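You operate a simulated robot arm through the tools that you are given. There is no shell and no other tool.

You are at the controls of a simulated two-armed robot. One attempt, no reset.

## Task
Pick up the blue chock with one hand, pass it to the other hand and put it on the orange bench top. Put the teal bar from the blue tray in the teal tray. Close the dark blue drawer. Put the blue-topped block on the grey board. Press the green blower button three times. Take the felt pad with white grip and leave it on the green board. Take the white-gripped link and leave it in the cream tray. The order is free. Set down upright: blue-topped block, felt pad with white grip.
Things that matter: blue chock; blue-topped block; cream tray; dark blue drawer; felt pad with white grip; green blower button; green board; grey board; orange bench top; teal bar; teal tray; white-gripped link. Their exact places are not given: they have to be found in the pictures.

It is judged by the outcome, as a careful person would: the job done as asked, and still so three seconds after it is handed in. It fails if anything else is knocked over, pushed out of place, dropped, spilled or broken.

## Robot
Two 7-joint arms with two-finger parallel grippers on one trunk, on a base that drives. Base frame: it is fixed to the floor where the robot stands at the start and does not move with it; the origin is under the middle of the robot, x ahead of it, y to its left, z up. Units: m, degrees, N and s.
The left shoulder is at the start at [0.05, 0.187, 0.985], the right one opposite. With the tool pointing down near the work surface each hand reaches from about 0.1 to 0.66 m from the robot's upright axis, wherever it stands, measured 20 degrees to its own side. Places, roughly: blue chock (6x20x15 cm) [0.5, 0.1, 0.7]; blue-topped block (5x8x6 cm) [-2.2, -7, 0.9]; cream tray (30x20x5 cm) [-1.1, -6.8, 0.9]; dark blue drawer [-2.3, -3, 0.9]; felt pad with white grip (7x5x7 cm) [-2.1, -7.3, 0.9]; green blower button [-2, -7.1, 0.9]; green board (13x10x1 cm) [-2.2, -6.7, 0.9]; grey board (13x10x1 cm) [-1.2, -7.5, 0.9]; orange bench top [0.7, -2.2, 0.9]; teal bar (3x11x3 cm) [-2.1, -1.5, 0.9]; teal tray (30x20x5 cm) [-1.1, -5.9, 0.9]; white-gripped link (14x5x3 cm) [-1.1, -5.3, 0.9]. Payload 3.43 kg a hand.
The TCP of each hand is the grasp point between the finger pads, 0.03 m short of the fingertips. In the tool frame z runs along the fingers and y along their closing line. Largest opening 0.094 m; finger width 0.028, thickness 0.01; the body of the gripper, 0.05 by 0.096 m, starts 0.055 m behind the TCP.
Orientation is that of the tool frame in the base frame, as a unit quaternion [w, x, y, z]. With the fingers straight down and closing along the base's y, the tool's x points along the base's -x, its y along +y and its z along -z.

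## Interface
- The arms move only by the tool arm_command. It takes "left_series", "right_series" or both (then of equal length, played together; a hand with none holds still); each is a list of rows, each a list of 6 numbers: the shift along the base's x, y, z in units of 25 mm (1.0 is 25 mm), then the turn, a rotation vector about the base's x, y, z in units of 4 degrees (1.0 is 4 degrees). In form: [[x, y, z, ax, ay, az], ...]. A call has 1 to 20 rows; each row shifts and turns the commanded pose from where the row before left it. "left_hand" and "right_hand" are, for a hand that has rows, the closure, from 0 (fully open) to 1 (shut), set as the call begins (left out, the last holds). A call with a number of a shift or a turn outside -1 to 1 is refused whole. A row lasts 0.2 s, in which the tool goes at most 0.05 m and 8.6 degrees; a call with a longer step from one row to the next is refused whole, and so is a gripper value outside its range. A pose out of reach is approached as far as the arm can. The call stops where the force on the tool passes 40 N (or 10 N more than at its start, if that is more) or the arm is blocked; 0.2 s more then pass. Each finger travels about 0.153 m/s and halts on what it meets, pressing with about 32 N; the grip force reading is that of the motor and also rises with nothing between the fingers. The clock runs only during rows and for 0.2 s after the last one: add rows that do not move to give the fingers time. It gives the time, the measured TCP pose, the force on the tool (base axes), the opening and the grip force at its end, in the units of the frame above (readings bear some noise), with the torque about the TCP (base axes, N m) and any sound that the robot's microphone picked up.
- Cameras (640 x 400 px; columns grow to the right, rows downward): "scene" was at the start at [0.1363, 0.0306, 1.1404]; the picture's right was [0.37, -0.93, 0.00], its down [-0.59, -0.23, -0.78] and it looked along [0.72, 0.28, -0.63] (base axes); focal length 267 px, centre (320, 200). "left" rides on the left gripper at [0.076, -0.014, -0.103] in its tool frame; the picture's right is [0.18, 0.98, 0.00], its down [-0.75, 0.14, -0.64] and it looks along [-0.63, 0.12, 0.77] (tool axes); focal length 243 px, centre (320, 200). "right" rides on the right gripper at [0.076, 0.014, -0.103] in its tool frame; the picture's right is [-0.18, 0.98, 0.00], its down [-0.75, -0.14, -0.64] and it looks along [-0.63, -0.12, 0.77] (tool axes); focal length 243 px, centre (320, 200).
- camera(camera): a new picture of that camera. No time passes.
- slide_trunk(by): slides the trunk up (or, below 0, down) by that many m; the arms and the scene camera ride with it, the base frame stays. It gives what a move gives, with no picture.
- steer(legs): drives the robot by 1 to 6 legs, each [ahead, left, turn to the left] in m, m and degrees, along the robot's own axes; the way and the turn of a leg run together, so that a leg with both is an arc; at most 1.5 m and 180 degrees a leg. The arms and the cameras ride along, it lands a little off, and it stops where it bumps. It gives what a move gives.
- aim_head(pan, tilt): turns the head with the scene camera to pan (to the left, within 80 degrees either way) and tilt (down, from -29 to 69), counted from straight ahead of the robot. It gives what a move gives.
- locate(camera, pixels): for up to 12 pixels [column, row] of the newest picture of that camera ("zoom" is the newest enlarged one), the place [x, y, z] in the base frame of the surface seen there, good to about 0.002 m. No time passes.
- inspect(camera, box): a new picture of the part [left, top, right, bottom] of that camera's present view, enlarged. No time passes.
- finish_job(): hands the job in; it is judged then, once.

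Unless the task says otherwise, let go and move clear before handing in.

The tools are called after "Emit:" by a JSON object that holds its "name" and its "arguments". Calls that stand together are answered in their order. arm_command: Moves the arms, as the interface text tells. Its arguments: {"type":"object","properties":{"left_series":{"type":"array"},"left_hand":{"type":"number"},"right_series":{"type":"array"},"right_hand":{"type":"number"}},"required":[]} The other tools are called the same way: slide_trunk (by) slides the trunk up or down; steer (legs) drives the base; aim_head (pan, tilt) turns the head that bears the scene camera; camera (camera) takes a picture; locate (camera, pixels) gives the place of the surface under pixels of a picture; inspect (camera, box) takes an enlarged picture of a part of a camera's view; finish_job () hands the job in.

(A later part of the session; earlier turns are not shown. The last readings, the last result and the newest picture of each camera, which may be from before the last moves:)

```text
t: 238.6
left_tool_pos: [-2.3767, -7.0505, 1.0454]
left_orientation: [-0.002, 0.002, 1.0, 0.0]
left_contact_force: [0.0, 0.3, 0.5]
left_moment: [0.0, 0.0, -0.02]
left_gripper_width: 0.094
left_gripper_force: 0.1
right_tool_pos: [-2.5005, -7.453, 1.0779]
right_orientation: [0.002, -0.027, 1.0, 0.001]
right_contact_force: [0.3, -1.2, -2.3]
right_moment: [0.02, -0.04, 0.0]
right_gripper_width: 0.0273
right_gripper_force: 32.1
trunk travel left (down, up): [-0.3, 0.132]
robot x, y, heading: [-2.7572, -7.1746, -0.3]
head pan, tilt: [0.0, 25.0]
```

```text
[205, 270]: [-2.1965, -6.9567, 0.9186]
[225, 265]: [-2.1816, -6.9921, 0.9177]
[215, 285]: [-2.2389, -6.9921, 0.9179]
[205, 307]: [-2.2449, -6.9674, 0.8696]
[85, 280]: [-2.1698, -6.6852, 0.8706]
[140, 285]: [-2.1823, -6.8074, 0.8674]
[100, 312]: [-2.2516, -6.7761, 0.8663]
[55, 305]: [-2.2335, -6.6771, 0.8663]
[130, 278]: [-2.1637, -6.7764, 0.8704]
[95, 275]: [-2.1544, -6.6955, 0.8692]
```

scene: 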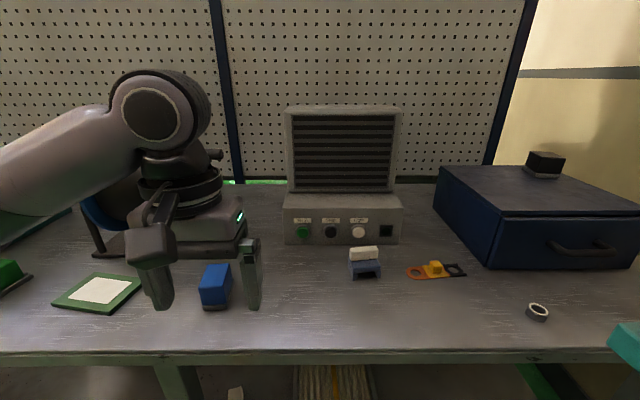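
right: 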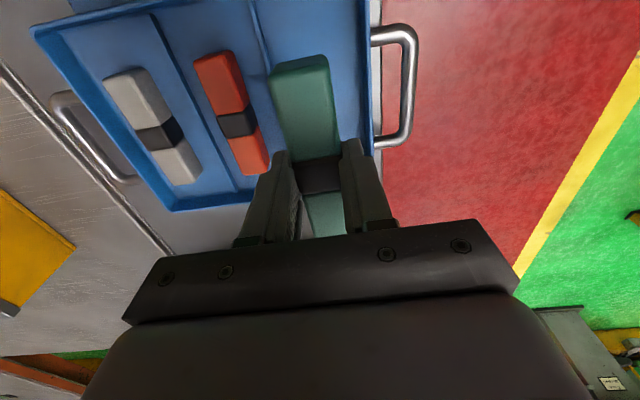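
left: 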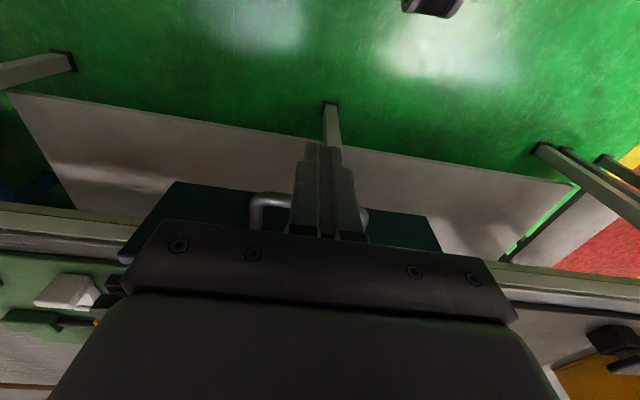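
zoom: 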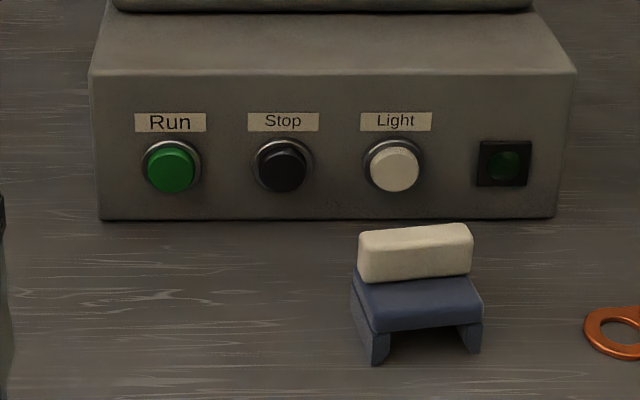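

The button face is at x −2.0455, centre (y −7.140, z 0.907). I'll close the left fingers and tilt the left hand 45° forward so only the fingertips' leading edge meets the button.

Emit:
{"name": "arm_command", "arguments": {"left_series": [[0, -0.4, 0, 0, -1, 0], [0, -0.4, 0, 0, -1, 0], [0, -0.4, 0, 0, -1, 0], [0, -0.4, 0, 0, -1, 0], [0, -0.4, 0, 0, -1, 0], [0, -0.4, 0, 0, -1, 0], [0, -0.4, 0, 0, -1, 0], [0, -0.4, 0, 0, -1, 0], [0, -0.4, 0, 0, -1, 0], [0, 0, 0, 0, -1, 0], [0, 0, 0, 0, -1, 0], [0, 0, 0, 0, 0, 0]], "left_hand": 1}}

Emit:
{"name": "camera", "arguments": {"camera": "scene"}}

```text
t: 241.2
left_tool_pos: [-2.3773, -7.1413, 1.0452]
left_orientation: [0.374, 0.002, 0.928, 0.001]
left_contact_force: [-0.1, 0.4, -0.2]
left_moment: [0.02, 0.0, 0.05]
left_gripper_width: 0.0002
left_gripper_force: 31.8
right_tool_pos: [-2.501, -7.4525, 1.0782]
right_orientation: [0.002, -0.028, 1.0, -0.001]
right_contact_force: [0.1, 0.0, -1.5]
right_moment: [-0.04, 0.0, 0.0]
right_gripper_width: 0.0276
right_gripper_force: 32.0
trunk travel left (down, up): [-0.3, 0.132]
robot x, y, heading: [-2.7637, -7.179, -0.5]
head pan, tilt: [0.0, 25.0]
```

```text
taken
```

scene: 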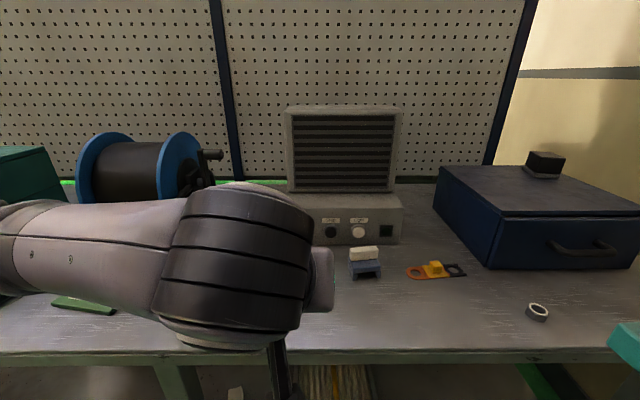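

The hand points forward-down at y −7.141. I'll bring it forward and down to just short of the button (x −2.127, z 0.92).

Emit:
{"name": "arm_command", "arguments": {"left_series": [[1, 0, -0.5, 0, 0, 0], [1, 0, -0.5, 0, 0, 0], [1, 0, -0.5, 0, 0, 0], [1, 0, -0.5, 0, 0, 0], [1, 0, -0.5, 0, 0, 0], [1, 0, -0.5, 0, 0, 0], [1, 0, -0.5, 0, 0, 0], [1, 0, -0.5, 0, 0, 0], [1, 0, -0.5, 0, 0, 0], [1, 0, -0.5, 0, 0, 0], [0, 0, 0, 0, 0, 0]]}}

Emit:
{"name": "camera", "arguments": {"camera": "scene"}}

Emit:
{"name": "camera", "arguments": {"camera": "left"}}

```text
t: 243.6
left_tool_pos: [-2.128, -7.1432, 0.9203]
left_orientation: [0.373, 0.003, 0.928, 0.001]
left_contact_force: [-0.4, 0.0, 0.1]
left_moment: [-0.03, -0.02, 0.0]
left_gripper_width: 0.0
left_gripper_force: 31.7
right_tool_pos: [-2.5009, -7.4534, 1.0776]
right_orientation: [0.002, -0.027, 1.0, 0.0]
right_contact_force: [0.5, -0.2, -1.4]
right_moment: [0.02, -0.01, 0.0]
right_gripper_width: 0.0275
right_gripper_force: 32.7
trunk travel left (down, up): [-0.3, 0.132]
robot x, y, heading: [-2.7596, -7.1747, -0.4]
head pan, tilt: [0.0, 25.0]
```

```text
taken
```

scene: 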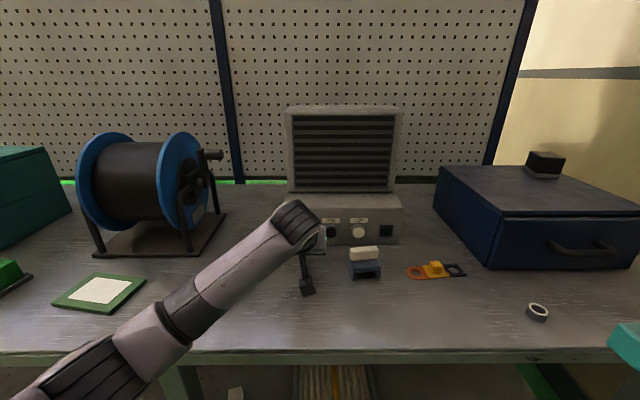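

```text
taken
```

left: 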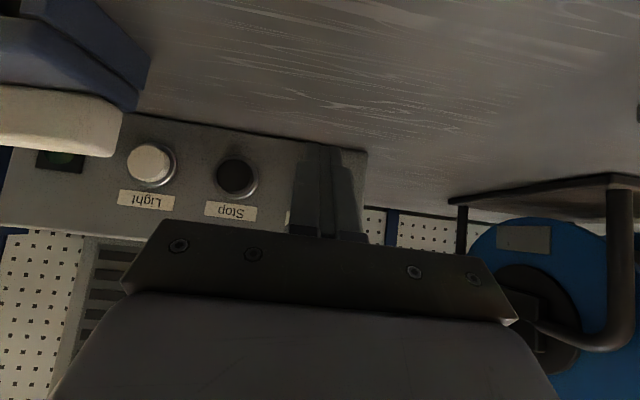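

The closed fingertips cover the Run button in the left view (just right of Stop). I'll approach to a few mm from contact, then press in small steps.

Emit:
{"name": "arm_command", "arguments": {"left_series": [[0.8, 0.1, 0, 0, 0, 0], [0.8, 0, 0, 0, 0, 0], [0, 0, 0, 0, 0, 0]]}}

Emit:
{"name": "arm_command", "arguments": {"left_series": [[0.15, 0, 0, 0, 0, 0], [0.15, 0, 0, 0, 0, 0], [0.15, 0, 0, 0, 0, 0], [0.15, 0, 0, 0, 0, 0]]}}

```text
t: 244.4
left_tool_pos: [-2.087, -7.1413, 0.9207]
left_orientation: [0.375, 0.002, 0.927, 0.0]
left_contact_force: [-0.4, -0.6, 0.9]
left_moment: [-0.01, -0.01, 0.03]
left_gripper_width: 0.0001
left_gripper_force: 31.6
right_tool_pos: [-2.5018, -7.453, 1.0784]
right_orientation: [0.001, -0.028, 1.0, 0.0]
right_contact_force: [0.8, 0.5, -1.2]
right_moment: [0.01, 0.01, 0.02]
right_gripper_width: 0.0273
right_gripper_force: 32.3
trunk travel left (down, up): [-0.3, 0.132]
robot x, y, heading: [-2.7626, -7.1771, -0.3]
head pan, tilt: [0.0, 25.0]
```

```text
t: 245.4
left_tool_pos: [-2.0724, -7.1384, 0.9209]
left_orientation: [0.373, 0.003, 0.928, 0.0]
left_contact_force: [-3.2, 0.5, 0.6]
left_moment: [0.01, 0.02, 0.02]
left_gripper_width: 0.0
left_gripper_force: 32.1
right_tool_pos: [-2.5018, -7.453, 1.0775]
right_orientation: [0.002, -0.027, 1.0, 0.0]
right_contact_force: [-0.6, 0.5, -2.4]
right_moment: [0.03, -0.04, 0.01]
right_gripper_width: 0.0274
right_gripper_force: 32.2
trunk travel left (down, up): [-0.3, 0.132]
robot x, y, heading: [-2.7601, -7.1757, -0.5]
head pan, tilt: [0.0, 25.0]
heard: click
```

A click was heard at 3.2 N: that is press one. I'll back off 15 mm to let the button out.

Emit:
{"name": "arm_command", "arguments": {"left_series": [[-0.3, 0, 0, 0, 0, 0], [-0.3, 0, 0, 0, 0, 0], [-0.2, 0, 0, 0, 0, 0], [0, 0, 0, 0, 0, 0], [0, 0, 0, 0, 0, 0]]}}

Emit:
{"name": "inspect", "arguments": {"camera": "scene", "box": [270, 180, 410, 270]}}

```text
t: 246.6
left_tool_pos: [-2.0908, -7.1373, 0.9211]
left_orientation: [0.373, 0.002, 0.928, 0.001]
left_contact_force: [-0.4, -0.1, -0.5]
left_moment: [0.02, 0.0, 0.03]
left_gripper_width: 0.0
left_gripper_force: 32.1
right_tool_pos: [-2.5007, -7.4531, 1.077]
right_orientation: [0.002, -0.027, 1.0, -0.001]
right_contact_force: [-0.5, -0.6, -1.8]
right_moment: [0.03, 0.0, -0.01]
right_gripper_width: 0.0274
right_gripper_force: 32.2
trunk travel left (down, up): [-0.3, 0.132]
robot x, y, heading: [-2.7633, -7.1765, -0.4]
head pan, tilt: [0.0, 25.0]
```

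```text
4.44 times, centred on (340, 225) of scene
```

zoom: 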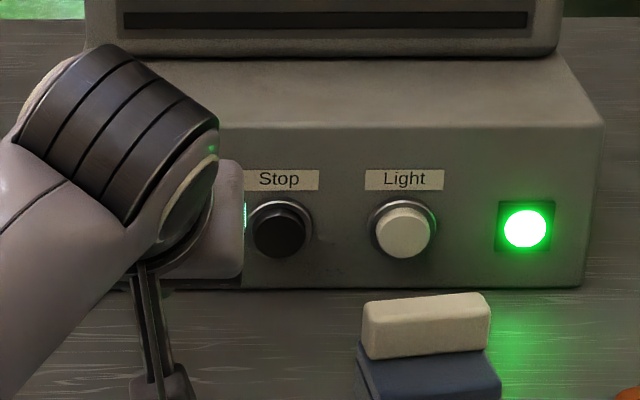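

The green indicator lamp lit, confirming the press registered, and no click came on release. I'll do press two the same way.

Emit:
{"name": "arm_command", "arguments": {"left_series": [[0.2, 0, 0, 0, 0, 0], [0.2, 0, 0, 0, 0, 0], [0.2, 0, 0, 0, 0, 0], [0.2, 0, 0, 0, 0, 0]]}}

Emit:
{"name": "arm_command", "arguments": {"left_series": [[-0.3, 0, 0, 0, 0, 0], [-0.3, 0, 0, 0, 0, 0], [-0.2, 0, 0, 0, 0, 0], [0, 0, 0, 0, 0, 0], [0, 0, 0, 0, 0, 0]]}}

Emit:
{"name": "inspect", "arguments": {"camera": "scene", "box": [270, 180, 410, 270]}}

```text
t: 247.6
left_tool_pos: [-2.0716, -7.1379, 0.9207]
left_orientation: [0.373, 0.002, 0.928, 0.0]
left_contact_force: [-3.4, 1.1, 0.9]
left_moment: [-0.01, 0.05, 0.04]
left_gripper_width: 0.0
left_gripper_force: 31.4
right_tool_pos: [-2.501, -7.4526, 1.0779]
right_orientation: [0.002, -0.028, 1.0, 0.0]
right_contact_force: [0.7, -0.3, -2.0]
right_moment: [0.01, -0.04, -0.01]
right_gripper_width: 0.0273
right_gripper_force: 31.8
trunk travel left (down, up): [-0.3, 0.132]
robot x, y, heading: [-2.7608, -7.1782, -0.5]
head pan, tilt: [0.0, 25.0]
heard: click
```

```text
t: 248.8
left_tool_pos: [-2.0914, -7.1374, 0.9194]
left_orientation: [0.373, 0.002, 0.928, 0.001]
left_contact_force: [-0.8, -0.4, 0.7]
left_moment: [0.01, 0.0, 0.01]
left_gripper_width: 0.0002
left_gripper_force: 31.9
right_tool_pos: [-2.5, -7.4525, 1.078]
right_orientation: [0.002, -0.027, 1.0, 0.001]
right_contact_force: [-0.1, -0.4, -1.9]
right_moment: [0.02, 0.03, 0.0]
right_gripper_width: 0.0274
right_gripper_force: 32.1
trunk travel left (down, up): [-0.3, 0.132]
robot x, y, heading: [-2.7584, -7.1746, -0.6]
head pan, tilt: [0.0, 25.0]
```

```text
4.44 times, centred on (340, 225) of scene
```

zoom: 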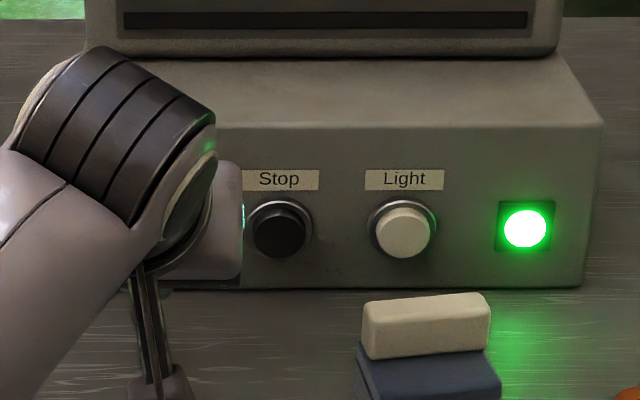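

A second click was heard. Now the third press, then I'll back well away from the panel.

Emit:
{"name": "arm_command", "arguments": {"left_series": [[0.2, 0, 0, 0, 0, 0], [0.2, 0, 0, 0, 0, 0], [0.2, 0, 0, 0, 0, 0], [0.2, 0, 0, 0, 0, 0]]}}

Emit:
{"name": "arm_command", "arguments": {"left_series": [[-0.5, 0, 0, 0, 0, 0], [-1, 0, 0.2, 0, 0, 0], [-1, 0, 0.5, 0, 0, 0], [-1, 0, 0.5, 0, 0, 0], [-1, 0, 0.5, 0, 0, 0], [-1, 0, 0.7, 0, 0, 0], [-1, 0, 0.7, 0, 0, 0], [-1, 0, 0.7, 0, 0, 0], [0, 0, 0, 0, 0, 0]]}}

Emit:
{"name": "camera", "arguments": {"camera": "scene"}}

```text
t: 249.8
left_tool_pos: [-2.072, -7.1389, 0.9212]
left_orientation: [0.373, 0.002, 0.928, 0.0]
left_contact_force: [-5.9, 0.6, -0.2]
left_moment: [-0.07, 0.03, 0.0]
left_gripper_width: 0.0
left_gripper_force: 32.2
right_tool_pos: [-2.5004, -7.4523, 1.0781]
right_orientation: [0.001, -0.028, 1.0, 0.0]
right_contact_force: [0.4, -0.5, -2.0]
right_moment: [0.01, 0.01, -0.03]
right_gripper_width: 0.0272
right_gripper_force: 32.0
trunk travel left (down, up): [-0.3, 0.132]
robot x, y, heading: [-2.7599, -7.1759, -0.5]
head pan, tilt: [0.0, 25.0]
heard: click
```

```text
t: 252.0
left_tool_pos: [-2.2495, -7.1105, 1.0095]
left_orientation: [0.378, -0.013, 0.925, 0.031]
left_contact_force: [0.3, 0.3, 0.5]
left_moment: [0.01, 0.01, -0.01]
left_gripper_width: 0.0
left_gripper_force: 32.0
right_tool_pos: [-2.5004, -7.4529, 1.0773]
right_orientation: [0.001, -0.028, 1.0, 0.001]
right_contact_force: [-0.6, 0.5, -1.1]
right_moment: [0.0, -0.02, -0.01]
right_gripper_width: 0.0277
right_gripper_force: 31.8
trunk travel left (down, up): [-0.3, 0.132]
robot x, y, heading: [-2.7593, -7.1793, -0.3]
head pan, tilt: [0.0, 25.0]
stopped in row 9 (left hand): the arm was blocked; the commanded pose is now the measured one
```

```text
taken
```

scene: 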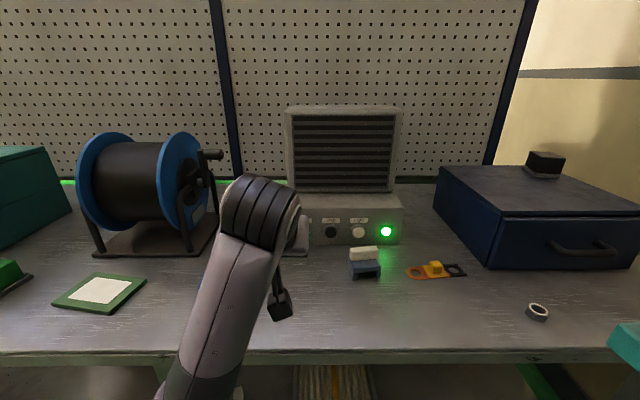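

All three clicks were heard and the lamp is lit. The left arm reports being blocked while retracting, so I'll check where its forearm and elbow are before moving.

Emit:
{"name": "locate", "arguments": {"camera": "scene", "pixels": [[200, 380], [180, 385], [235, 270], [200, 340], [245, 320], [280, 305], [170, 398]]}}

Emit:
{"name": "aim_head", "arguments": {"pan": 35, "tilt": 50}}

Emit:
{"name": "camera", "arguments": {"camera": "scene"}}

```text
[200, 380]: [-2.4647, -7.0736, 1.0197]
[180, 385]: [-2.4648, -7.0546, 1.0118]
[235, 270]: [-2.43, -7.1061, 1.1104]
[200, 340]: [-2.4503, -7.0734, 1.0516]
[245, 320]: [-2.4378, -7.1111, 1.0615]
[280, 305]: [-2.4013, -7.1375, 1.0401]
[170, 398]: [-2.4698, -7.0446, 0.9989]
```

```text
t: 253.0
left_tool_pos: [-2.2497, -7.1105, 1.0104]
left_orientation: [0.377, -0.012, 0.926, 0.03]
left_contact_force: [0.0, -0.4, 0.7]
left_moment: [-0.03, 0.01, -0.01]
left_gripper_width: 0.0
left_gripper_force: 31.9
right_tool_pos: [-2.5011, -7.453, 1.0781]
right_orientation: [0.002, -0.028, 1.0, 0.0]
right_contact_force: [0.0, 0.0, -2.0]
right_moment: [0.01, 0.04, -0.01]
right_gripper_width: 0.0275
right_gripper_force: 32.0
trunk travel left (down, up): [-0.3, 0.132]
robot x, y, heading: [-2.7592, -7.177, -0.5]
head pan, tilt: [35.0, 50.0]
```

```text
taken
```

scene: 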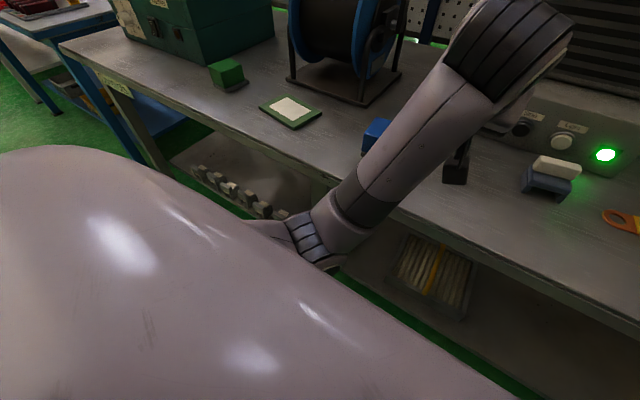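

The left elbow hangs low near the bench front edge, around pixel (315,245). I'll measure its clearance to the edge.

Emit:
{"name": "locate", "arguments": {"camera": "scene", "pixels": [[315, 245], [325, 265], [340, 200], [350, 240], [300, 225], [380, 200], [335, 182], [410, 225], [270, 230], [345, 215]]}}

Emit:
{"name": "inspect", "arguments": {"camera": "scene", "box": [240, 130, 480, 290]}}

```text
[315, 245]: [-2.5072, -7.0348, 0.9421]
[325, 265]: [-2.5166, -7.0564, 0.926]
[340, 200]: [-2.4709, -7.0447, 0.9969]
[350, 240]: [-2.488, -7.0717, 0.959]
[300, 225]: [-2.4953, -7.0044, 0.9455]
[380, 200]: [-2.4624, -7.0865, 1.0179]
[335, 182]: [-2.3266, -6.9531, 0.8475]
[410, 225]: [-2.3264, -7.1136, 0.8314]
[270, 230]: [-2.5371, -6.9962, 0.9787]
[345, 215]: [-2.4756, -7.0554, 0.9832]
```

```text
2.50 times, centred on (360, 210) of scene
```

zoom: 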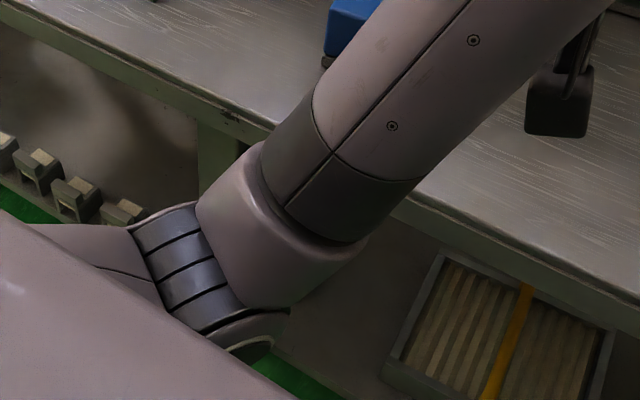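

The elbow is folded against the robot's own side, not touching the bench. I'll unfold by rotating the hand back to vertical while raising it.

Emit:
{"name": "arm_command", "arguments": {"left_series": [[0, 0, 0.4, 0, 1, 0], [0, 0, 0.4, 0, 1, 0], [0, 0, 0.4, 0, 1, 0], [0, 0, 0.4, 0, 1, 0], [0, 0, 0.2, 0, 1, 0], [0, 0, 0.2, 0, 1, 0], [0, 0, 0, 0, 1, 0], [0, 0, 0, 0, 1, 0], [0, 0, 0, 0, 1, 0], [0, 0, 0, 0, 1, 0], [0, 0, 0, 0, 1, 0], [0, 0, 0, 0, 0, 0]], "left_hand": 0}}

Emit:
{"name": "camera", "arguments": {"camera": "scene"}}

```text
t: 255.6
left_tool_pos: [-2.1702, -7.1228, 1.0139]
left_orientation: [0.011, 0.002, 0.999, 0.03]
left_contact_force: [-0.5, -0.3, 0.1]
left_moment: [0.0, 0.03, 0.01]
left_gripper_width: 0.0939
left_gripper_force: 0.1
left hand out of reach, approached as far as the arm can: row 1, 2, 3, 4, 5, 6, 7
right_tool_pos: [-2.5002, -7.4528, 1.0776]
right_orientation: [0.001, -0.027, 1.0, -0.001]
right_contact_force: [0.0, 0.6, -1.2]
right_moment: [0.01, -0.02, 0.0]
right_gripper_width: 0.0272
right_gripper_force: 31.4
trunk travel left (down, up): [-0.3, 0.132]
robot x, y, heading: [-2.759, -7.1761, -0.5]
head pan, tilt: [35.0, 50.0]
```

```text
taken
```

scene: 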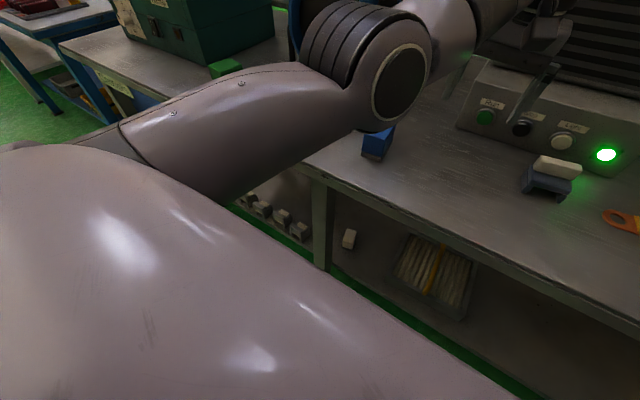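

The left hand is nearly vertical again above the bench. I'll straighten its small tilt and slide the robot 0.155 m to the right so the hand comes over the felt pad.

Emit:
{"name": "arm_command", "arguments": {"left_series": [[0, 0, 0, -0.43, 0.16, 0.6], [0, 0, 0, -0.43, 0.16, 0.6], [0, 0, 0, 0, 0, 0]]}}

Emit:
{"name": "steer", "arguments": {"legs": [[0.015, -0.155, 0]]}}

Emit:
{"name": "aim_head", "arguments": {"pan": 0, "tilt": 35}}

Emit:
{"name": "camera", "arguments": {"camera": "scene"}}

Emit:
{"name": "camera", "arguments": {"camera": "left"}}

```text
t: 256.4
left_tool_pos: [-2.1744, -7.122, 1.0139]
left_orientation: [-0.01, -0.042, 0.999, 0.002]
left_contact_force: [0.5, 0.0, -0.7]
left_moment: [0.03, -0.02, -0.01]
left_gripper_width: 0.0941
left_gripper_force: 0.2
left hand out of reach, approached as far as the arm can: row 2
right_tool_pos: [-2.5013, -7.4528, 1.0774]
right_orientation: [0.001, -0.028, 1.0, 0.0]
right_contact_force: [0.0, -0.1, -1.9]
right_moment: [-0.03, -0.01, -0.02]
right_gripper_width: 0.0273
right_gripper_force: 32.6
trunk travel left (down, up): [-0.3, 0.132]
robot x, y, heading: [-2.7623, -7.1741, -0.4]
head pan, tilt: [35.0, 50.0]
```

```text
t: 258.4
left_tool_pos: [-2.1595, -7.2784, 1.0132]
left_orientation: [-0.009, -0.041, 0.999, 0.002]
left_contact_force: [0.2, 0.7, -0.5]
left_moment: [-0.03, 0.01, -0.01]
left_gripper_width: 0.0941
left_gripper_force: 0.0
right_tool_pos: [-2.4872, -7.6095, 1.0775]
right_orientation: [0.002, -0.027, 1.0, 0.0]
right_contact_force: [0.2, 1.0, -2.4]
right_moment: [-0.03, 0.03, 0.03]
right_gripper_width: 0.0271
right_gripper_force: 31.5
trunk travel left (down, up): [-0.3, 0.132]
robot x, y, heading: [-2.7438, -7.3324, -0.7]
head pan, tilt: [35.0, 50.0]
```

```text
t: 259.4
left_tool_pos: [-2.1593, -7.2783, 1.0133]
left_orientation: [-0.009, -0.04, 0.999, 0.001]
left_contact_force: [-0.6, 0.4, 0.1]
left_moment: [0.01, 0.02, 0.01]
left_gripper_width: 0.0943
left_gripper_force: 0.0
right_tool_pos: [-2.4879, -7.6096, 1.0783]
right_orientation: [0.002, -0.026, 1.0, 0.0]
right_contact_force: [-1.4, 0.7, -1.8]
right_moment: [0.02, -0.05, 0.02]
right_gripper_width: 0.0273
right_gripper_force: 31.8
trunk travel left (down, up): [-0.3, 0.132]
robot x, y, heading: [-2.7486, -7.3312, -0.4]
head pan, tilt: [0.0, 35.0]
```

```text
taken
```

scene: 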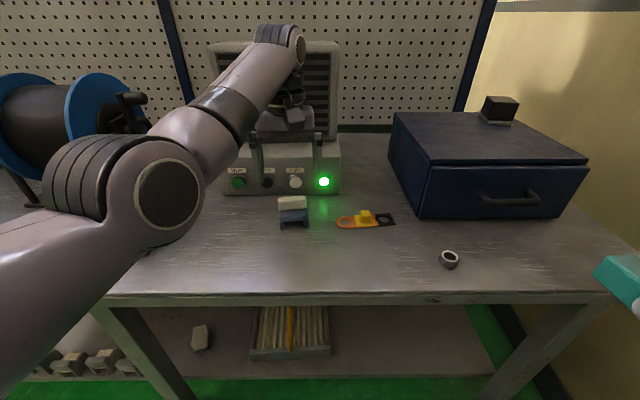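

```text
taken
```

left: 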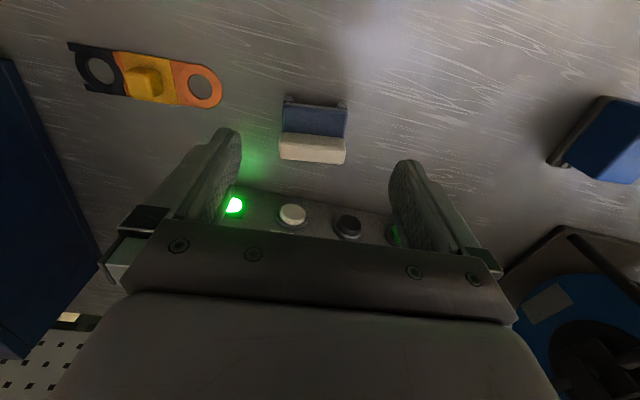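

The left hand is above the pad (left-camera pixel (313,130)). I'll measure the grip precisely from this camera.

Emit:
{"name": "inspect", "arguments": {"camera": "left", "box": [260, 80, 370, 180]}}

Emit:
{"name": "locate", "arguments": {"camera": "left", "pixels": [[283, 138], [343, 141], [281, 156], [342, 160], [312, 150], [285, 105], [345, 109], [283, 128], [345, 133], [289, 97], [340, 101]]}}

```text
4.00 times, centred on (315, 130) of left
```

zoom: 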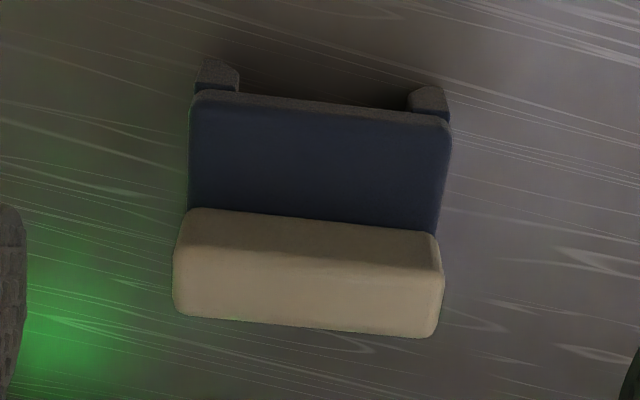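

```text
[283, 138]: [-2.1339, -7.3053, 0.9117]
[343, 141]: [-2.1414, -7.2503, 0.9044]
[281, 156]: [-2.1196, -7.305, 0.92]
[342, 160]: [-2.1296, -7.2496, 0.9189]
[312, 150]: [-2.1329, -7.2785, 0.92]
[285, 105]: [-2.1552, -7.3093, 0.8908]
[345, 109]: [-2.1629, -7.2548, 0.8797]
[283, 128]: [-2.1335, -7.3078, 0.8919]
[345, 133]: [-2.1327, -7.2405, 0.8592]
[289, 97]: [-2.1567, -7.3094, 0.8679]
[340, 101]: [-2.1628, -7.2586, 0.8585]
```

The grip is centred at (−2.128, −7.278), top z 0.920, rotated about +7°. I'll add 3° yaw, move 3 cm forward and lower part way.

Emit:
{"name": "arm_command", "arguments": {"left_series": [[0.4, 0, -0.5, 0, 0.1, 0.7], [0.4, 0, -0.6, 0, 0.1, 0], [0.45, 0, -0.6, 0, 0.05, 0], [0, 0, -0.5, 0, 0, 0], [0, 0, 0, 0, 0, 0]]}}

Emit:
{"name": "camera", "arguments": {"camera": "left"}}

```text
t: 260.6
left_tool_pos: [-2.152, -7.2732, 0.9569]
left_orientation: [-0.019, -0.064, 0.998, 0.001]
left_contact_force: [-0.1, 0.3, -0.5]
left_moment: [-0.02, 0.0, -0.01]
left_gripper_width: 0.0942
left_gripper_force: 0.0
left hand out of reach, approached as far as the arm can: row 1, 2, 3
right_tool_pos: [-2.4884, -7.6101, 1.078]
right_orientation: [0.001, -0.026, 1.0, 0.0]
right_contact_force: [0.2, -0.5, -2.4]
right_moment: [0.0, -0.03, 0.04]
right_gripper_width: 0.0274
right_gripper_force: 31.8
trunk travel left (down, up): [-0.3, 0.132]
robot x, y, heading: [-2.7467, -7.3343, -0.8]
head pan, tilt: [0.0, 35.0]
```

```text
taken
```

left: 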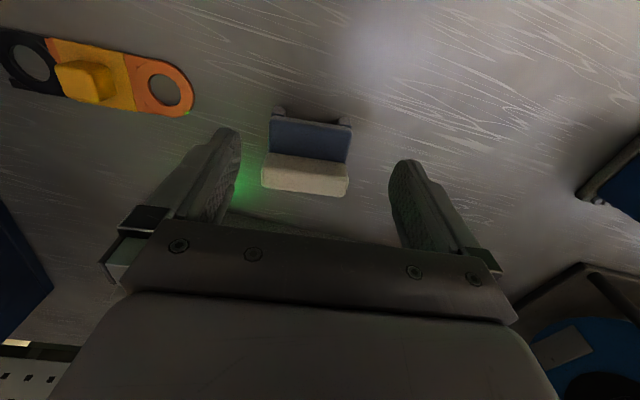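

The hand ran out of reach 2.4 cm short. Tilting it forward by ~12° brings the wrist closer, so I'll do that and move the TCP forward over the grip.

Emit:
{"name": "arm_command", "arguments": {"left_series": [[0, -0.05, 0, 0, -0.9, 0], [0, -0.05, 0, 0, -0.9, 0], [0, -0.05, 0, 0, -0.9, 0], [0.3, 0, 0, 0, -0.8, 0], [0.4, 0, 0, 0, 0, 0], [0.3, 0, 0, 0, 0, 0], [0, 0, 0, 0, 0, 0]]}}

Emit:
{"name": "camera", "arguments": {"camera": "left"}}

```text
t: 262.2
left_tool_pos: [-2.1272, -7.2747, 0.9581]
left_orientation: [0.104, -0.066, 0.992, -0.005]
left_contact_force: [0.2, 0.3, -0.2]
left_moment: [-0.02, 0.01, -0.02]
left_gripper_width: 0.0939
left_gripper_force: 0.0
right_tool_pos: [-2.4877, -7.6089, 1.0782]
right_orientation: [0.002, -0.026, 1.0, -0.001]
right_contact_force: [0.3, -0.7, -1.1]
right_moment: [-0.01, 0.01, -0.01]
right_gripper_width: 0.0274
right_gripper_force: 32.5
trunk travel left (down, up): [-0.3, 0.132]
robot x, y, heading: [-2.7497, -7.329, -0.6]
head pan, tilt: [0.0, 35.0]
```

```text
taken
```

left: 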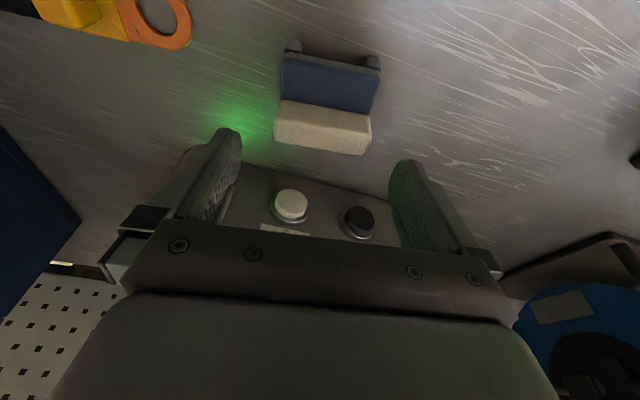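

Now at (−2.127, −7.275). I'll lower 55 mm with a 3 mm y correction, then close.

Emit:
{"name": "arm_command", "arguments": {"left_series": [[0, -0.06, -0.7, 0, 0, 0], [0, -0.06, -0.7, 0, 0, 0], [0, 0, -0.5, 0, 0, 0], [0, 0, -0.3, 0, 0, 0], [0, 0, 0, 0, 0, 0]]}}

Emit:
{"name": "camera", "arguments": {"camera": "left"}}

```text
t: 263.4
left_tool_pos: [-2.1251, -7.2751, 0.9025]
left_orientation: [0.106, -0.069, 0.992, -0.004]
left_contact_force: [1.5, -0.8, -0.4]
left_moment: [0.01, -0.02, 0.05]
left_gripper_width: 0.0942
left_gripper_force: 0.1
right_tool_pos: [-2.4889, -7.6085, 1.0791]
right_orientation: [0.002, -0.027, 1.0, 0.0]
right_contact_force: [0.2, -1.2, -1.4]
right_moment: [0.05, 0.01, -0.02]
right_gripper_width: 0.0276
right_gripper_force: 31.7
trunk travel left (down, up): [-0.3, 0.132]
robot x, y, heading: [-2.7471, -7.3289, -0.4]
head pan, tilt: [0.0, 35.0]
```

```text
taken
```

left: 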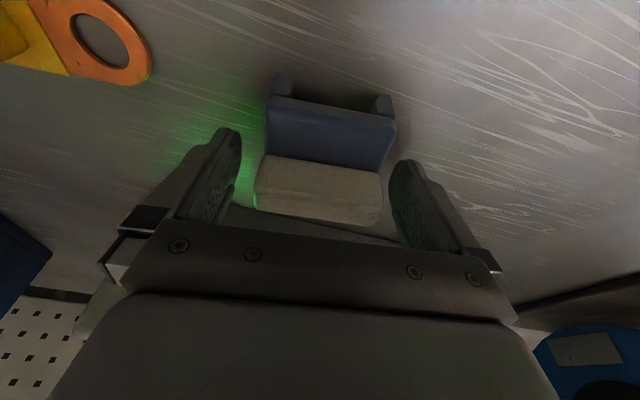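

The pad sits between the fingers with both gaps visible. Closing the left hand.

Emit:
{"name": "arm_command", "arguments": {"left_series": [[0, 0, 0, 0, 0, 0], [0, 0, 0, 0, 0, 0], [0, 0, 0, 0, 0, 0], [0, 0, 0, 0, 0, 0]], "left_hand": 1}}

Emit:
{"name": "arm_command", "arguments": {"left_series": [[0, 0, 0.4, 0, 0, 0], [0, 0, 0.6, 0, 0, 0], [0, 0, 0, 0, 0, 0]]}}

Emit:
{"name": "camera", "arguments": {"camera": "left"}}

Emit:
{"name": "camera", "arguments": {"camera": "scene"}}

```text
t: 264.4
left_tool_pos: [-2.124, -7.276, 0.9015]
left_orientation: [0.106, -0.069, 0.992, -0.004]
left_contact_force: [5.8, -2.0, 11.9]
left_moment: [0.17, 0.14, -0.01]
left_gripper_width: 0.0654
left_gripper_force: 32.3
right_tool_pos: [-2.4886, -7.6091, 1.0787]
right_orientation: [0.001, -0.026, 1.0, 0.001]
right_contact_force: [0.5, 0.0, -2.0]
right_moment: [0.0, -0.03, 0.03]
right_gripper_width: 0.0276
right_gripper_force: 32.0
trunk travel left (down, up): [-0.3, 0.132]
robot x, y, heading: [-2.7491, -7.3342, -0.6]
head pan, tilt: [0.0, 35.0]
```

```text
t: 265.2
left_tool_pos: [-2.1271, -7.2776, 0.925]
left_orientation: [0.103, -0.068, 0.992, -0.005]
left_contact_force: [0.1, 0.1, -1.0]
left_moment: [-0.01, -0.01, 0.0]
left_gripper_width: 0.0655
left_gripper_force: 32.0
right_tool_pos: [-2.4885, -7.6091, 1.0775]
right_orientation: [0.001, -0.026, 1.0, 0.001]
right_contact_force: [1.4, 0.5, -1.5]
right_moment: [0.03, -0.03, -0.02]
right_gripper_width: 0.0274
right_gripper_force: 32.0
trunk travel left (down, up): [-0.3, 0.132]
robot x, y, heading: [-2.7468, -7.3304, -0.6]
head pan, tilt: [0.0, 35.0]
```

```text
taken
```

left: 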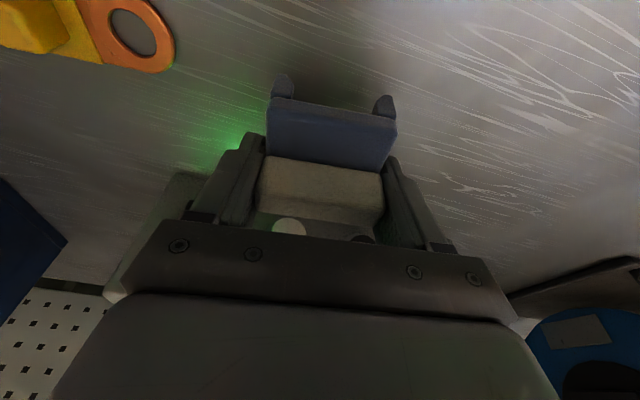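

```text
taken
```

scene: 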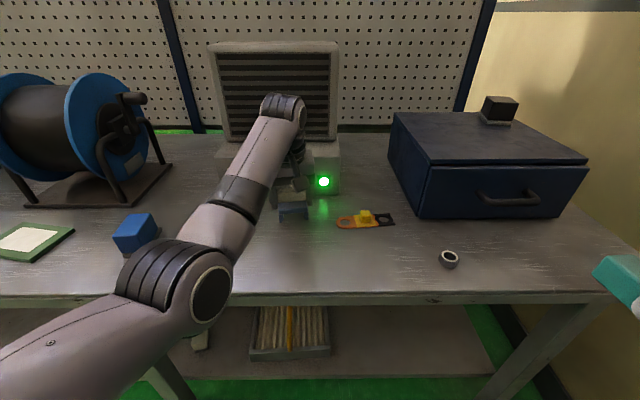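

The pad is held and lifted level. I'll raise it and pull it back toward the bench edge, clear of everything, before sliding left to the green board.

Emit:
{"name": "arm_command", "arguments": {"left_series": [[0, 0, 0.8, 0, 0, 0], [-0.3, 0, 1, 0, 0, 0], [-0.6, 0, 1, 0, 0, 0], [-0.8, 0, 1, 0, 0, 0], [-0.8, 0, 0.6, 0, 0, 0], [-0.8, 0, 0, 0, 0, 0], [-0.8, 0, 0, 0, 0, 0], [0, 0, 0, 0, 0, 0]]}}

Emit:
{"name": "aim_head", "arguments": {"pan": 25, "tilt": 35}}

Emit:
{"name": "camera", "arguments": {"camera": "scene"}}

```text
t: 267.1
left_tool_pos: [-2.1562, -7.2901, 1.0339]
left_orientation: [0.108, -0.078, 0.991, -0.005]
left_contact_force: [0.6, 0.3, -0.6]
left_moment: [-0.01, 0.0, -0.02]
left_gripper_width: 0.0655
left_gripper_force: 32.1
left hand out of reach, approached as far as the arm can: row 4, 5, 6, 7
right_tool_pos: [-2.488, -7.6091, 1.0775]
right_orientation: [0.001, -0.026, 1.0, 0.0]
right_contact_force: [0.2, -0.3, -0.7]
right_moment: [-0.01, 0.04, -0.01]
right_gripper_width: 0.0274
right_gripper_force: 32.0
trunk travel left (down, up): [-0.3, 0.132]
robot x, y, heading: [-2.7479, -7.3341, -0.3]
head pan, tilt: [0.0, 35.0]
```

```text
t: 267.9
left_tool_pos: [-2.1564, -7.2899, 1.0302]
left_orientation: [0.105, -0.076, 0.991, -0.004]
left_contact_force: [-0.6, 0.3, -1.2]
left_moment: [0.02, -0.03, -0.03]
left_gripper_width: 0.0655
left_gripper_force: 31.6
right_tool_pos: [-2.4877, -7.6089, 1.0782]
right_orientation: [0.002, -0.026, 1.0, 0.0]
right_contact_force: [-0.2, -0.4, -2.0]
right_moment: [-0.03, -0.03, 0.0]
right_gripper_width: 0.0273
right_gripper_force: 31.3
trunk travel left (down, up): [-0.3, 0.132]
robot x, y, heading: [-2.7496, -7.333, -0.7]
head pan, tilt: [25.0, 35.0]
```

```text
taken
```

scene: 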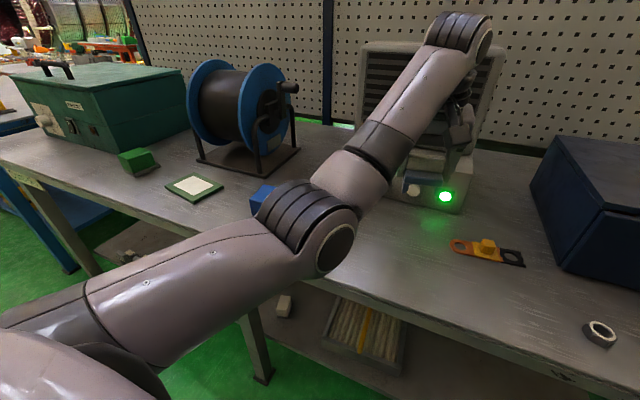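

The arm won't pull back in this elbow pose, but the pad is at a safe height (bottom ≈ 0.99). I'll use the base instead: back 0.15 m, then left 0.55 m.

Emit:
{"name": "steer", "arguments": {"legs": [[-0.15, 0, 0.5], [0, 0.54, 0]]}}

Emit:
{"name": "aim_head", "arguments": {"pan": 0, "tilt": 35}}

Emit:
{"name": "camera", "arguments": {"camera": "scene"}}

Emit:
{"name": "camera", "arguments": {"camera": "left"}}

```text
t: 274.1
left_tool_pos: [-2.3029, -6.7513, 1.0281]
left_orientation: [0.104, -0.077, 0.992, -0.002]
left_contact_force: [0.2, -0.7, -0.4]
left_moment: [0.01, -0.01, 0.0]
left_gripper_width: 0.0653
left_gripper_force: 31.6
right_tool_pos: [-2.6334, -7.0707, 1.0783]
right_orientation: [0.003, -0.027, 1.0, 0.0]
right_contact_force: [-0.2, 0.1, -1.4]
right_moment: [0.02, 0.0, -0.03]
right_gripper_width: 0.0275
right_gripper_force: 31.9
trunk travel left (down, up): [-0.3, 0.132]
robot x, y, heading: [-2.8912, -6.7988, -0.6]
head pan, tilt: [25.0, 35.0]
```

```text
t: 275.0
left_tool_pos: [-2.3014, -6.7499, 1.0278]
left_orientation: [0.104, -0.079, 0.991, -0.002]
left_contact_force: [0.1, -0.5, -0.6]
left_moment: [-0.01, 0.04, 0.0]
left_gripper_width: 0.0656
left_gripper_force: 32.4
right_tool_pos: [-2.6325, -7.0703, 1.0778]
right_orientation: [0.001, -0.027, 1.0, 0.0]
right_contact_force: [0.1, -0.4, -1.0]
right_moment: [0.01, 0.01, 0.01]
right_gripper_width: 0.0276
right_gripper_force: 32.2
trunk travel left (down, up): [-0.3, 0.132]
robot x, y, heading: [-2.895, -6.7955, -0.6]
head pan, tilt: [0.0, 35.0]
```

```text
taken
```

scene: 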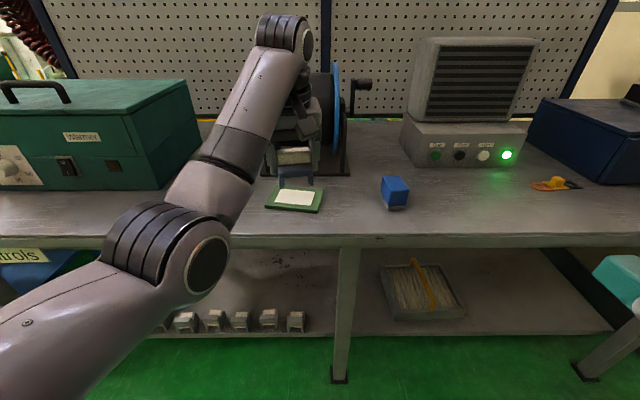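

```text
taken
```

left: 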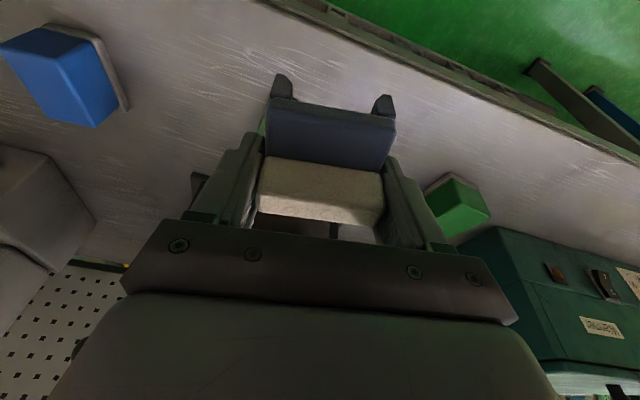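

The pad now hangs near the green board at (293,198). I'll zoom in to measure the board's corners and the reel behind it.

Emit:
{"name": "inspect", "arguments": {"camera": "scene", "box": [240, 120, 400, 220]}}

Emit:
{"name": "locate", "arguments": {"camera": "zoom", "pixels": [[105, 340], [310, 360], [325, 285], [140, 285], [180, 310], [290, 310], [240, 330], [420, 220], [300, 110], [420, 170], [365, 20], [330, 120]]}}

```text
4.00 times, centred on (320, 170) of scene
```

zoom: 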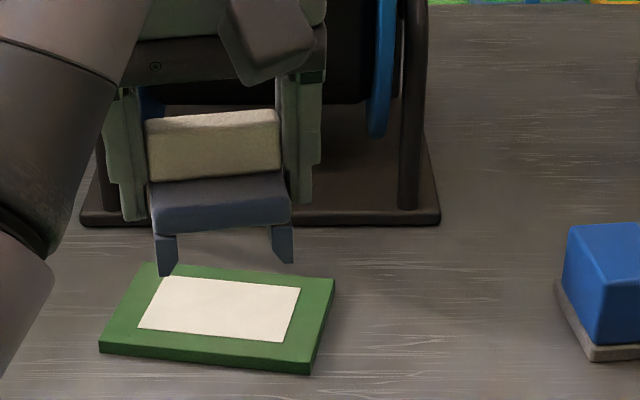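

```text
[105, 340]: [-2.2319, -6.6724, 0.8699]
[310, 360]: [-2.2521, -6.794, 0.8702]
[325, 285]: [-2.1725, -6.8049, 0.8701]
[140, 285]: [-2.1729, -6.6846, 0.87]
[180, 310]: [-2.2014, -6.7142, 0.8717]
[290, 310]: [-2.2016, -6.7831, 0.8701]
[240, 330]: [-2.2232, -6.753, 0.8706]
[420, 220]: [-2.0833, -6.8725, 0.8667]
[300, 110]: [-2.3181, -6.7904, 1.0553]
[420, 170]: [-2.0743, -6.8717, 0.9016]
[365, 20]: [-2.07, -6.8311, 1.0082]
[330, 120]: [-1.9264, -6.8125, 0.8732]
```

Board top is z 0.870, centre ≈ (−2.199, −6.740), turned about −9°. I'll yaw the hand −16° to match and then drive 0.11 m forward so the pad is over the board's centre.

Emit:
{"name": "arm_command", "arguments": {"left_series": [[0, 0, 0, 0, 0, -1], [0, 0, 0, 0, 0, -1], [0, 0, 0, 0, 0, -1], [0, 0, 0, 0, 0, -1], [0, 0, 0, 0, 0, 0]]}}

Emit:
{"name": "steer", "arguments": {"legs": [[0.112, 0.005, 0.6]]}}

Emit:
{"name": "camera", "arguments": {"camera": "left"}}

Emit:
{"name": "inspect", "arguments": {"camera": "scene", "box": [220, 100, 420, 230]}}

```text
t: 276.2
left_tool_pos: [-2.3023, -6.7537, 1.0288]
left_orientation: [0.103, 0.063, 0.992, -0.018]
left_contact_force: [-0.1, -1.2, -0.7]
left_moment: [-0.05, 0.02, 0.02]
left_gripper_width: 0.0655
left_gripper_force: 32.1
right_tool_pos: [-2.6343, -7.0715, 1.0777]
right_orientation: [0.001, -0.028, 1.0, 0.0]
right_contact_force: [0.5, 0.5, -1.6]
right_moment: [-0.04, 0.01, 0.02]
right_gripper_width: 0.0274
right_gripper_force: 31.9
trunk travel left (down, up): [-0.3, 0.132]
robot x, y, heading: [-2.8943, -6.7932, -0.5]
head pan, tilt: [0.0, 35.0]
```

```text
t: 277.4
left_tool_pos: [-2.1922, -6.7443, 1.028]
left_orientation: [0.102, 0.059, 0.993, -0.017]
left_contact_force: [0.1, 0.0, -1.1]
left_moment: [-0.01, 0.0, 0.02]
left_gripper_width: 0.0654
left_gripper_force: 31.8
right_tool_pos: [-2.5238, -7.0658, 1.0778]
right_orientation: [0.0, -0.03, 1.0, 0.0]
right_contact_force: [-0.4, 0.7, -2.1]
right_moment: [0.0, 0.0, 0.02]
right_gripper_width: 0.0273
right_gripper_force: 32.2
trunk travel left (down, up): [-0.3, 0.132]
robot x, y, heading: [-2.7824, -6.7922, -0.3]
head pan, tilt: [0.0, 35.0]
```

```text
taken
```

left: 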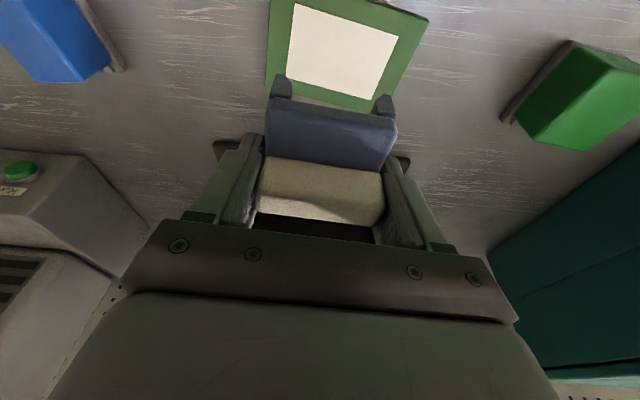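

```text
3.08 times, centred on (320, 165) of scene
```

zoom: 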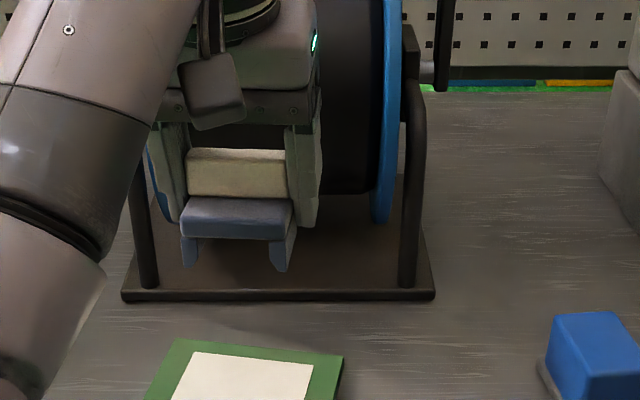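

The pad is above the board. I'll check the pad's front feet and base positions against the board before lowering.

Emit:
{"name": "locate", "arguments": {"camera": "zoom", "pixels": [[190, 258], [280, 265], [185, 215], [290, 210], [240, 225], [240, 160], [150, 395], [340, 360]]}}

Emit:
{"name": "locate", "arguments": {"camera": "left", "pixels": [[272, 88], [425, 22], [375, 105], [270, 10], [330, 40], [283, 85], [382, 102], [380, 150], [262, 140]]}}

```text
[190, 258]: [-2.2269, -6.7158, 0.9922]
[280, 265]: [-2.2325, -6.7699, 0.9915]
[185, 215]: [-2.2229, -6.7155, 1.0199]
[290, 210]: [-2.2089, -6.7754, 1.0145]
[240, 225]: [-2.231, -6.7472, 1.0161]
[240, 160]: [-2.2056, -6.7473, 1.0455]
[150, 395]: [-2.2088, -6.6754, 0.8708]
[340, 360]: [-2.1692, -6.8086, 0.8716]
```

```text
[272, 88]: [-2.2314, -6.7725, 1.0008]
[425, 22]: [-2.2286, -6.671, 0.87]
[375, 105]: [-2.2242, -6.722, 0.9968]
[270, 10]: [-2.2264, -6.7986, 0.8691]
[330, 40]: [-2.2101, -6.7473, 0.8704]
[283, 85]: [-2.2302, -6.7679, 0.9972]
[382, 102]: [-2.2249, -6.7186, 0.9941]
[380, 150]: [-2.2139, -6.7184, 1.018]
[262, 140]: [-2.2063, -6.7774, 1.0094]
```

The pad (front x −2.230, centre y −6.744) is well centred over the board. I'll lower 10 cm, then check.

Emit:
{"name": "arm_command", "arguments": {"left_series": [[0, 0, -0.7, 0, 0, 0], [0, 0, -0.7, 0, 0, 0], [0, 0, -0.7, 0, 0, 0], [0, 0, -0.7, 0, 0, 0], [0, 0, -0.7, 0, 0, 0], [0, 0, -0.5, 0, 0, 0], [0, 0, 0, 0, 0, 0]]}}

Emit:
{"name": "inspect", "arguments": {"camera": "scene", "box": [220, 120, 400, 230]}}

```text
t: 279.0
left_tool_pos: [-2.1922, -6.744, 0.929]
left_orientation: [0.103, 0.056, 0.993, -0.016]
left_contact_force: [0.5, 0.1, -0.6]
left_moment: [0.02, 0.0, 0.03]
left_gripper_width: 0.0657
left_gripper_force: 31.9
right_tool_pos: [-2.5242, -7.0665, 1.0773]
right_orientation: [0.002, -0.03, 1.0, 0.0]
right_contact_force: [-0.3, -0.8, -2.3]
right_moment: [0.04, -0.02, 0.03]
right_gripper_width: 0.0274
right_gripper_force: 32.1
trunk travel left (down, up): [-0.3, 0.132]
robot x, y, heading: [-2.7845, -6.7875, -0.1]
head pan, tilt: [0.0, 35.0]
```

```text
3.56 times, centred on (310, 175) of scene
```

zoom: 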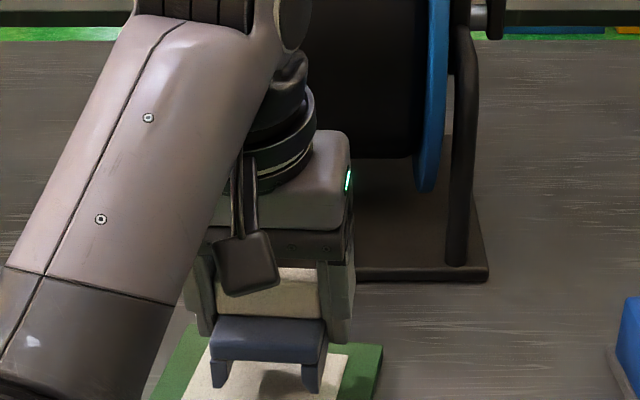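

The pad is about 17 mm above the board. I'll lower in small steps to contact.

Emit:
{"name": "arm_command", "arguments": {"left_series": [[0, 0, -0.25, 0, 0, 0], [0, 0, -0.2, 0, 0, 0], [0, 0, -0.15, 0, 0, 0], [0, 0, 0, 0, 0, 0]]}}

Emit:
{"name": "arm_command", "arguments": {"left_series": [[0, 0, -0.08, 0, 0, 0], [0, 0, 0, 0, 0, 0]]}}

Emit:
{"name": "inspect", "arguments": {"camera": "scene", "box": [220, 150, 380, 250]}}

```text
t: 280.0
left_tool_pos: [-2.1915, -6.7427, 0.9144]
left_orientation: [0.103, 0.057, 0.993, -0.016]
left_contact_force: [-0.1, -0.2, -0.3]
left_moment: [0.0, -0.02, 0.03]
left_gripper_width: 0.0653
left_gripper_force: 31.7
right_tool_pos: [-2.5241, -7.0656, 1.0785]
right_orientation: [0.002, -0.029, 1.0, 0.0]
right_contact_force: [0.1, -0.6, -1.7]
right_moment: [-0.02, 0.01, -0.04]
right_gripper_width: 0.0275
right_gripper_force: 32.1
trunk travel left (down, up): [-0.3, 0.132]
robot x, y, heading: [-2.7888, -6.7873, -0.4]
head pan, tilt: [0.0, 35.0]
```

```text
t: 280.6
left_tool_pos: [-2.193, -6.7439, 0.9127]
left_orientation: [0.104, 0.058, 0.993, -0.016]
left_contact_force: [1.5, 1.4, 7.3]
left_moment: [0.28, 0.02, -0.03]
left_gripper_width: 0.0655
left_gripper_force: 31.9
right_tool_pos: [-2.5244, -7.0661, 1.0791]
right_orientation: [0.002, -0.03, 1.0, -0.001]
right_contact_force: [0.9, 0.4, -2.8]
right_moment: [-0.06, 0.03, -0.02]
right_gripper_width: 0.0273
right_gripper_force: 32.1
trunk travel left (down, up): [-0.3, 0.132]
robot x, y, heading: [-2.7817, -6.7861, -0.4]
head pan, tilt: [0.0, 35.0]
```

```text
4.00 times, centred on (300, 200) of scene
```

zoom: 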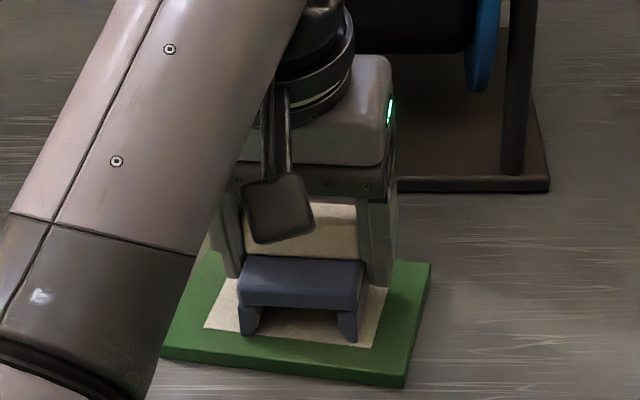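

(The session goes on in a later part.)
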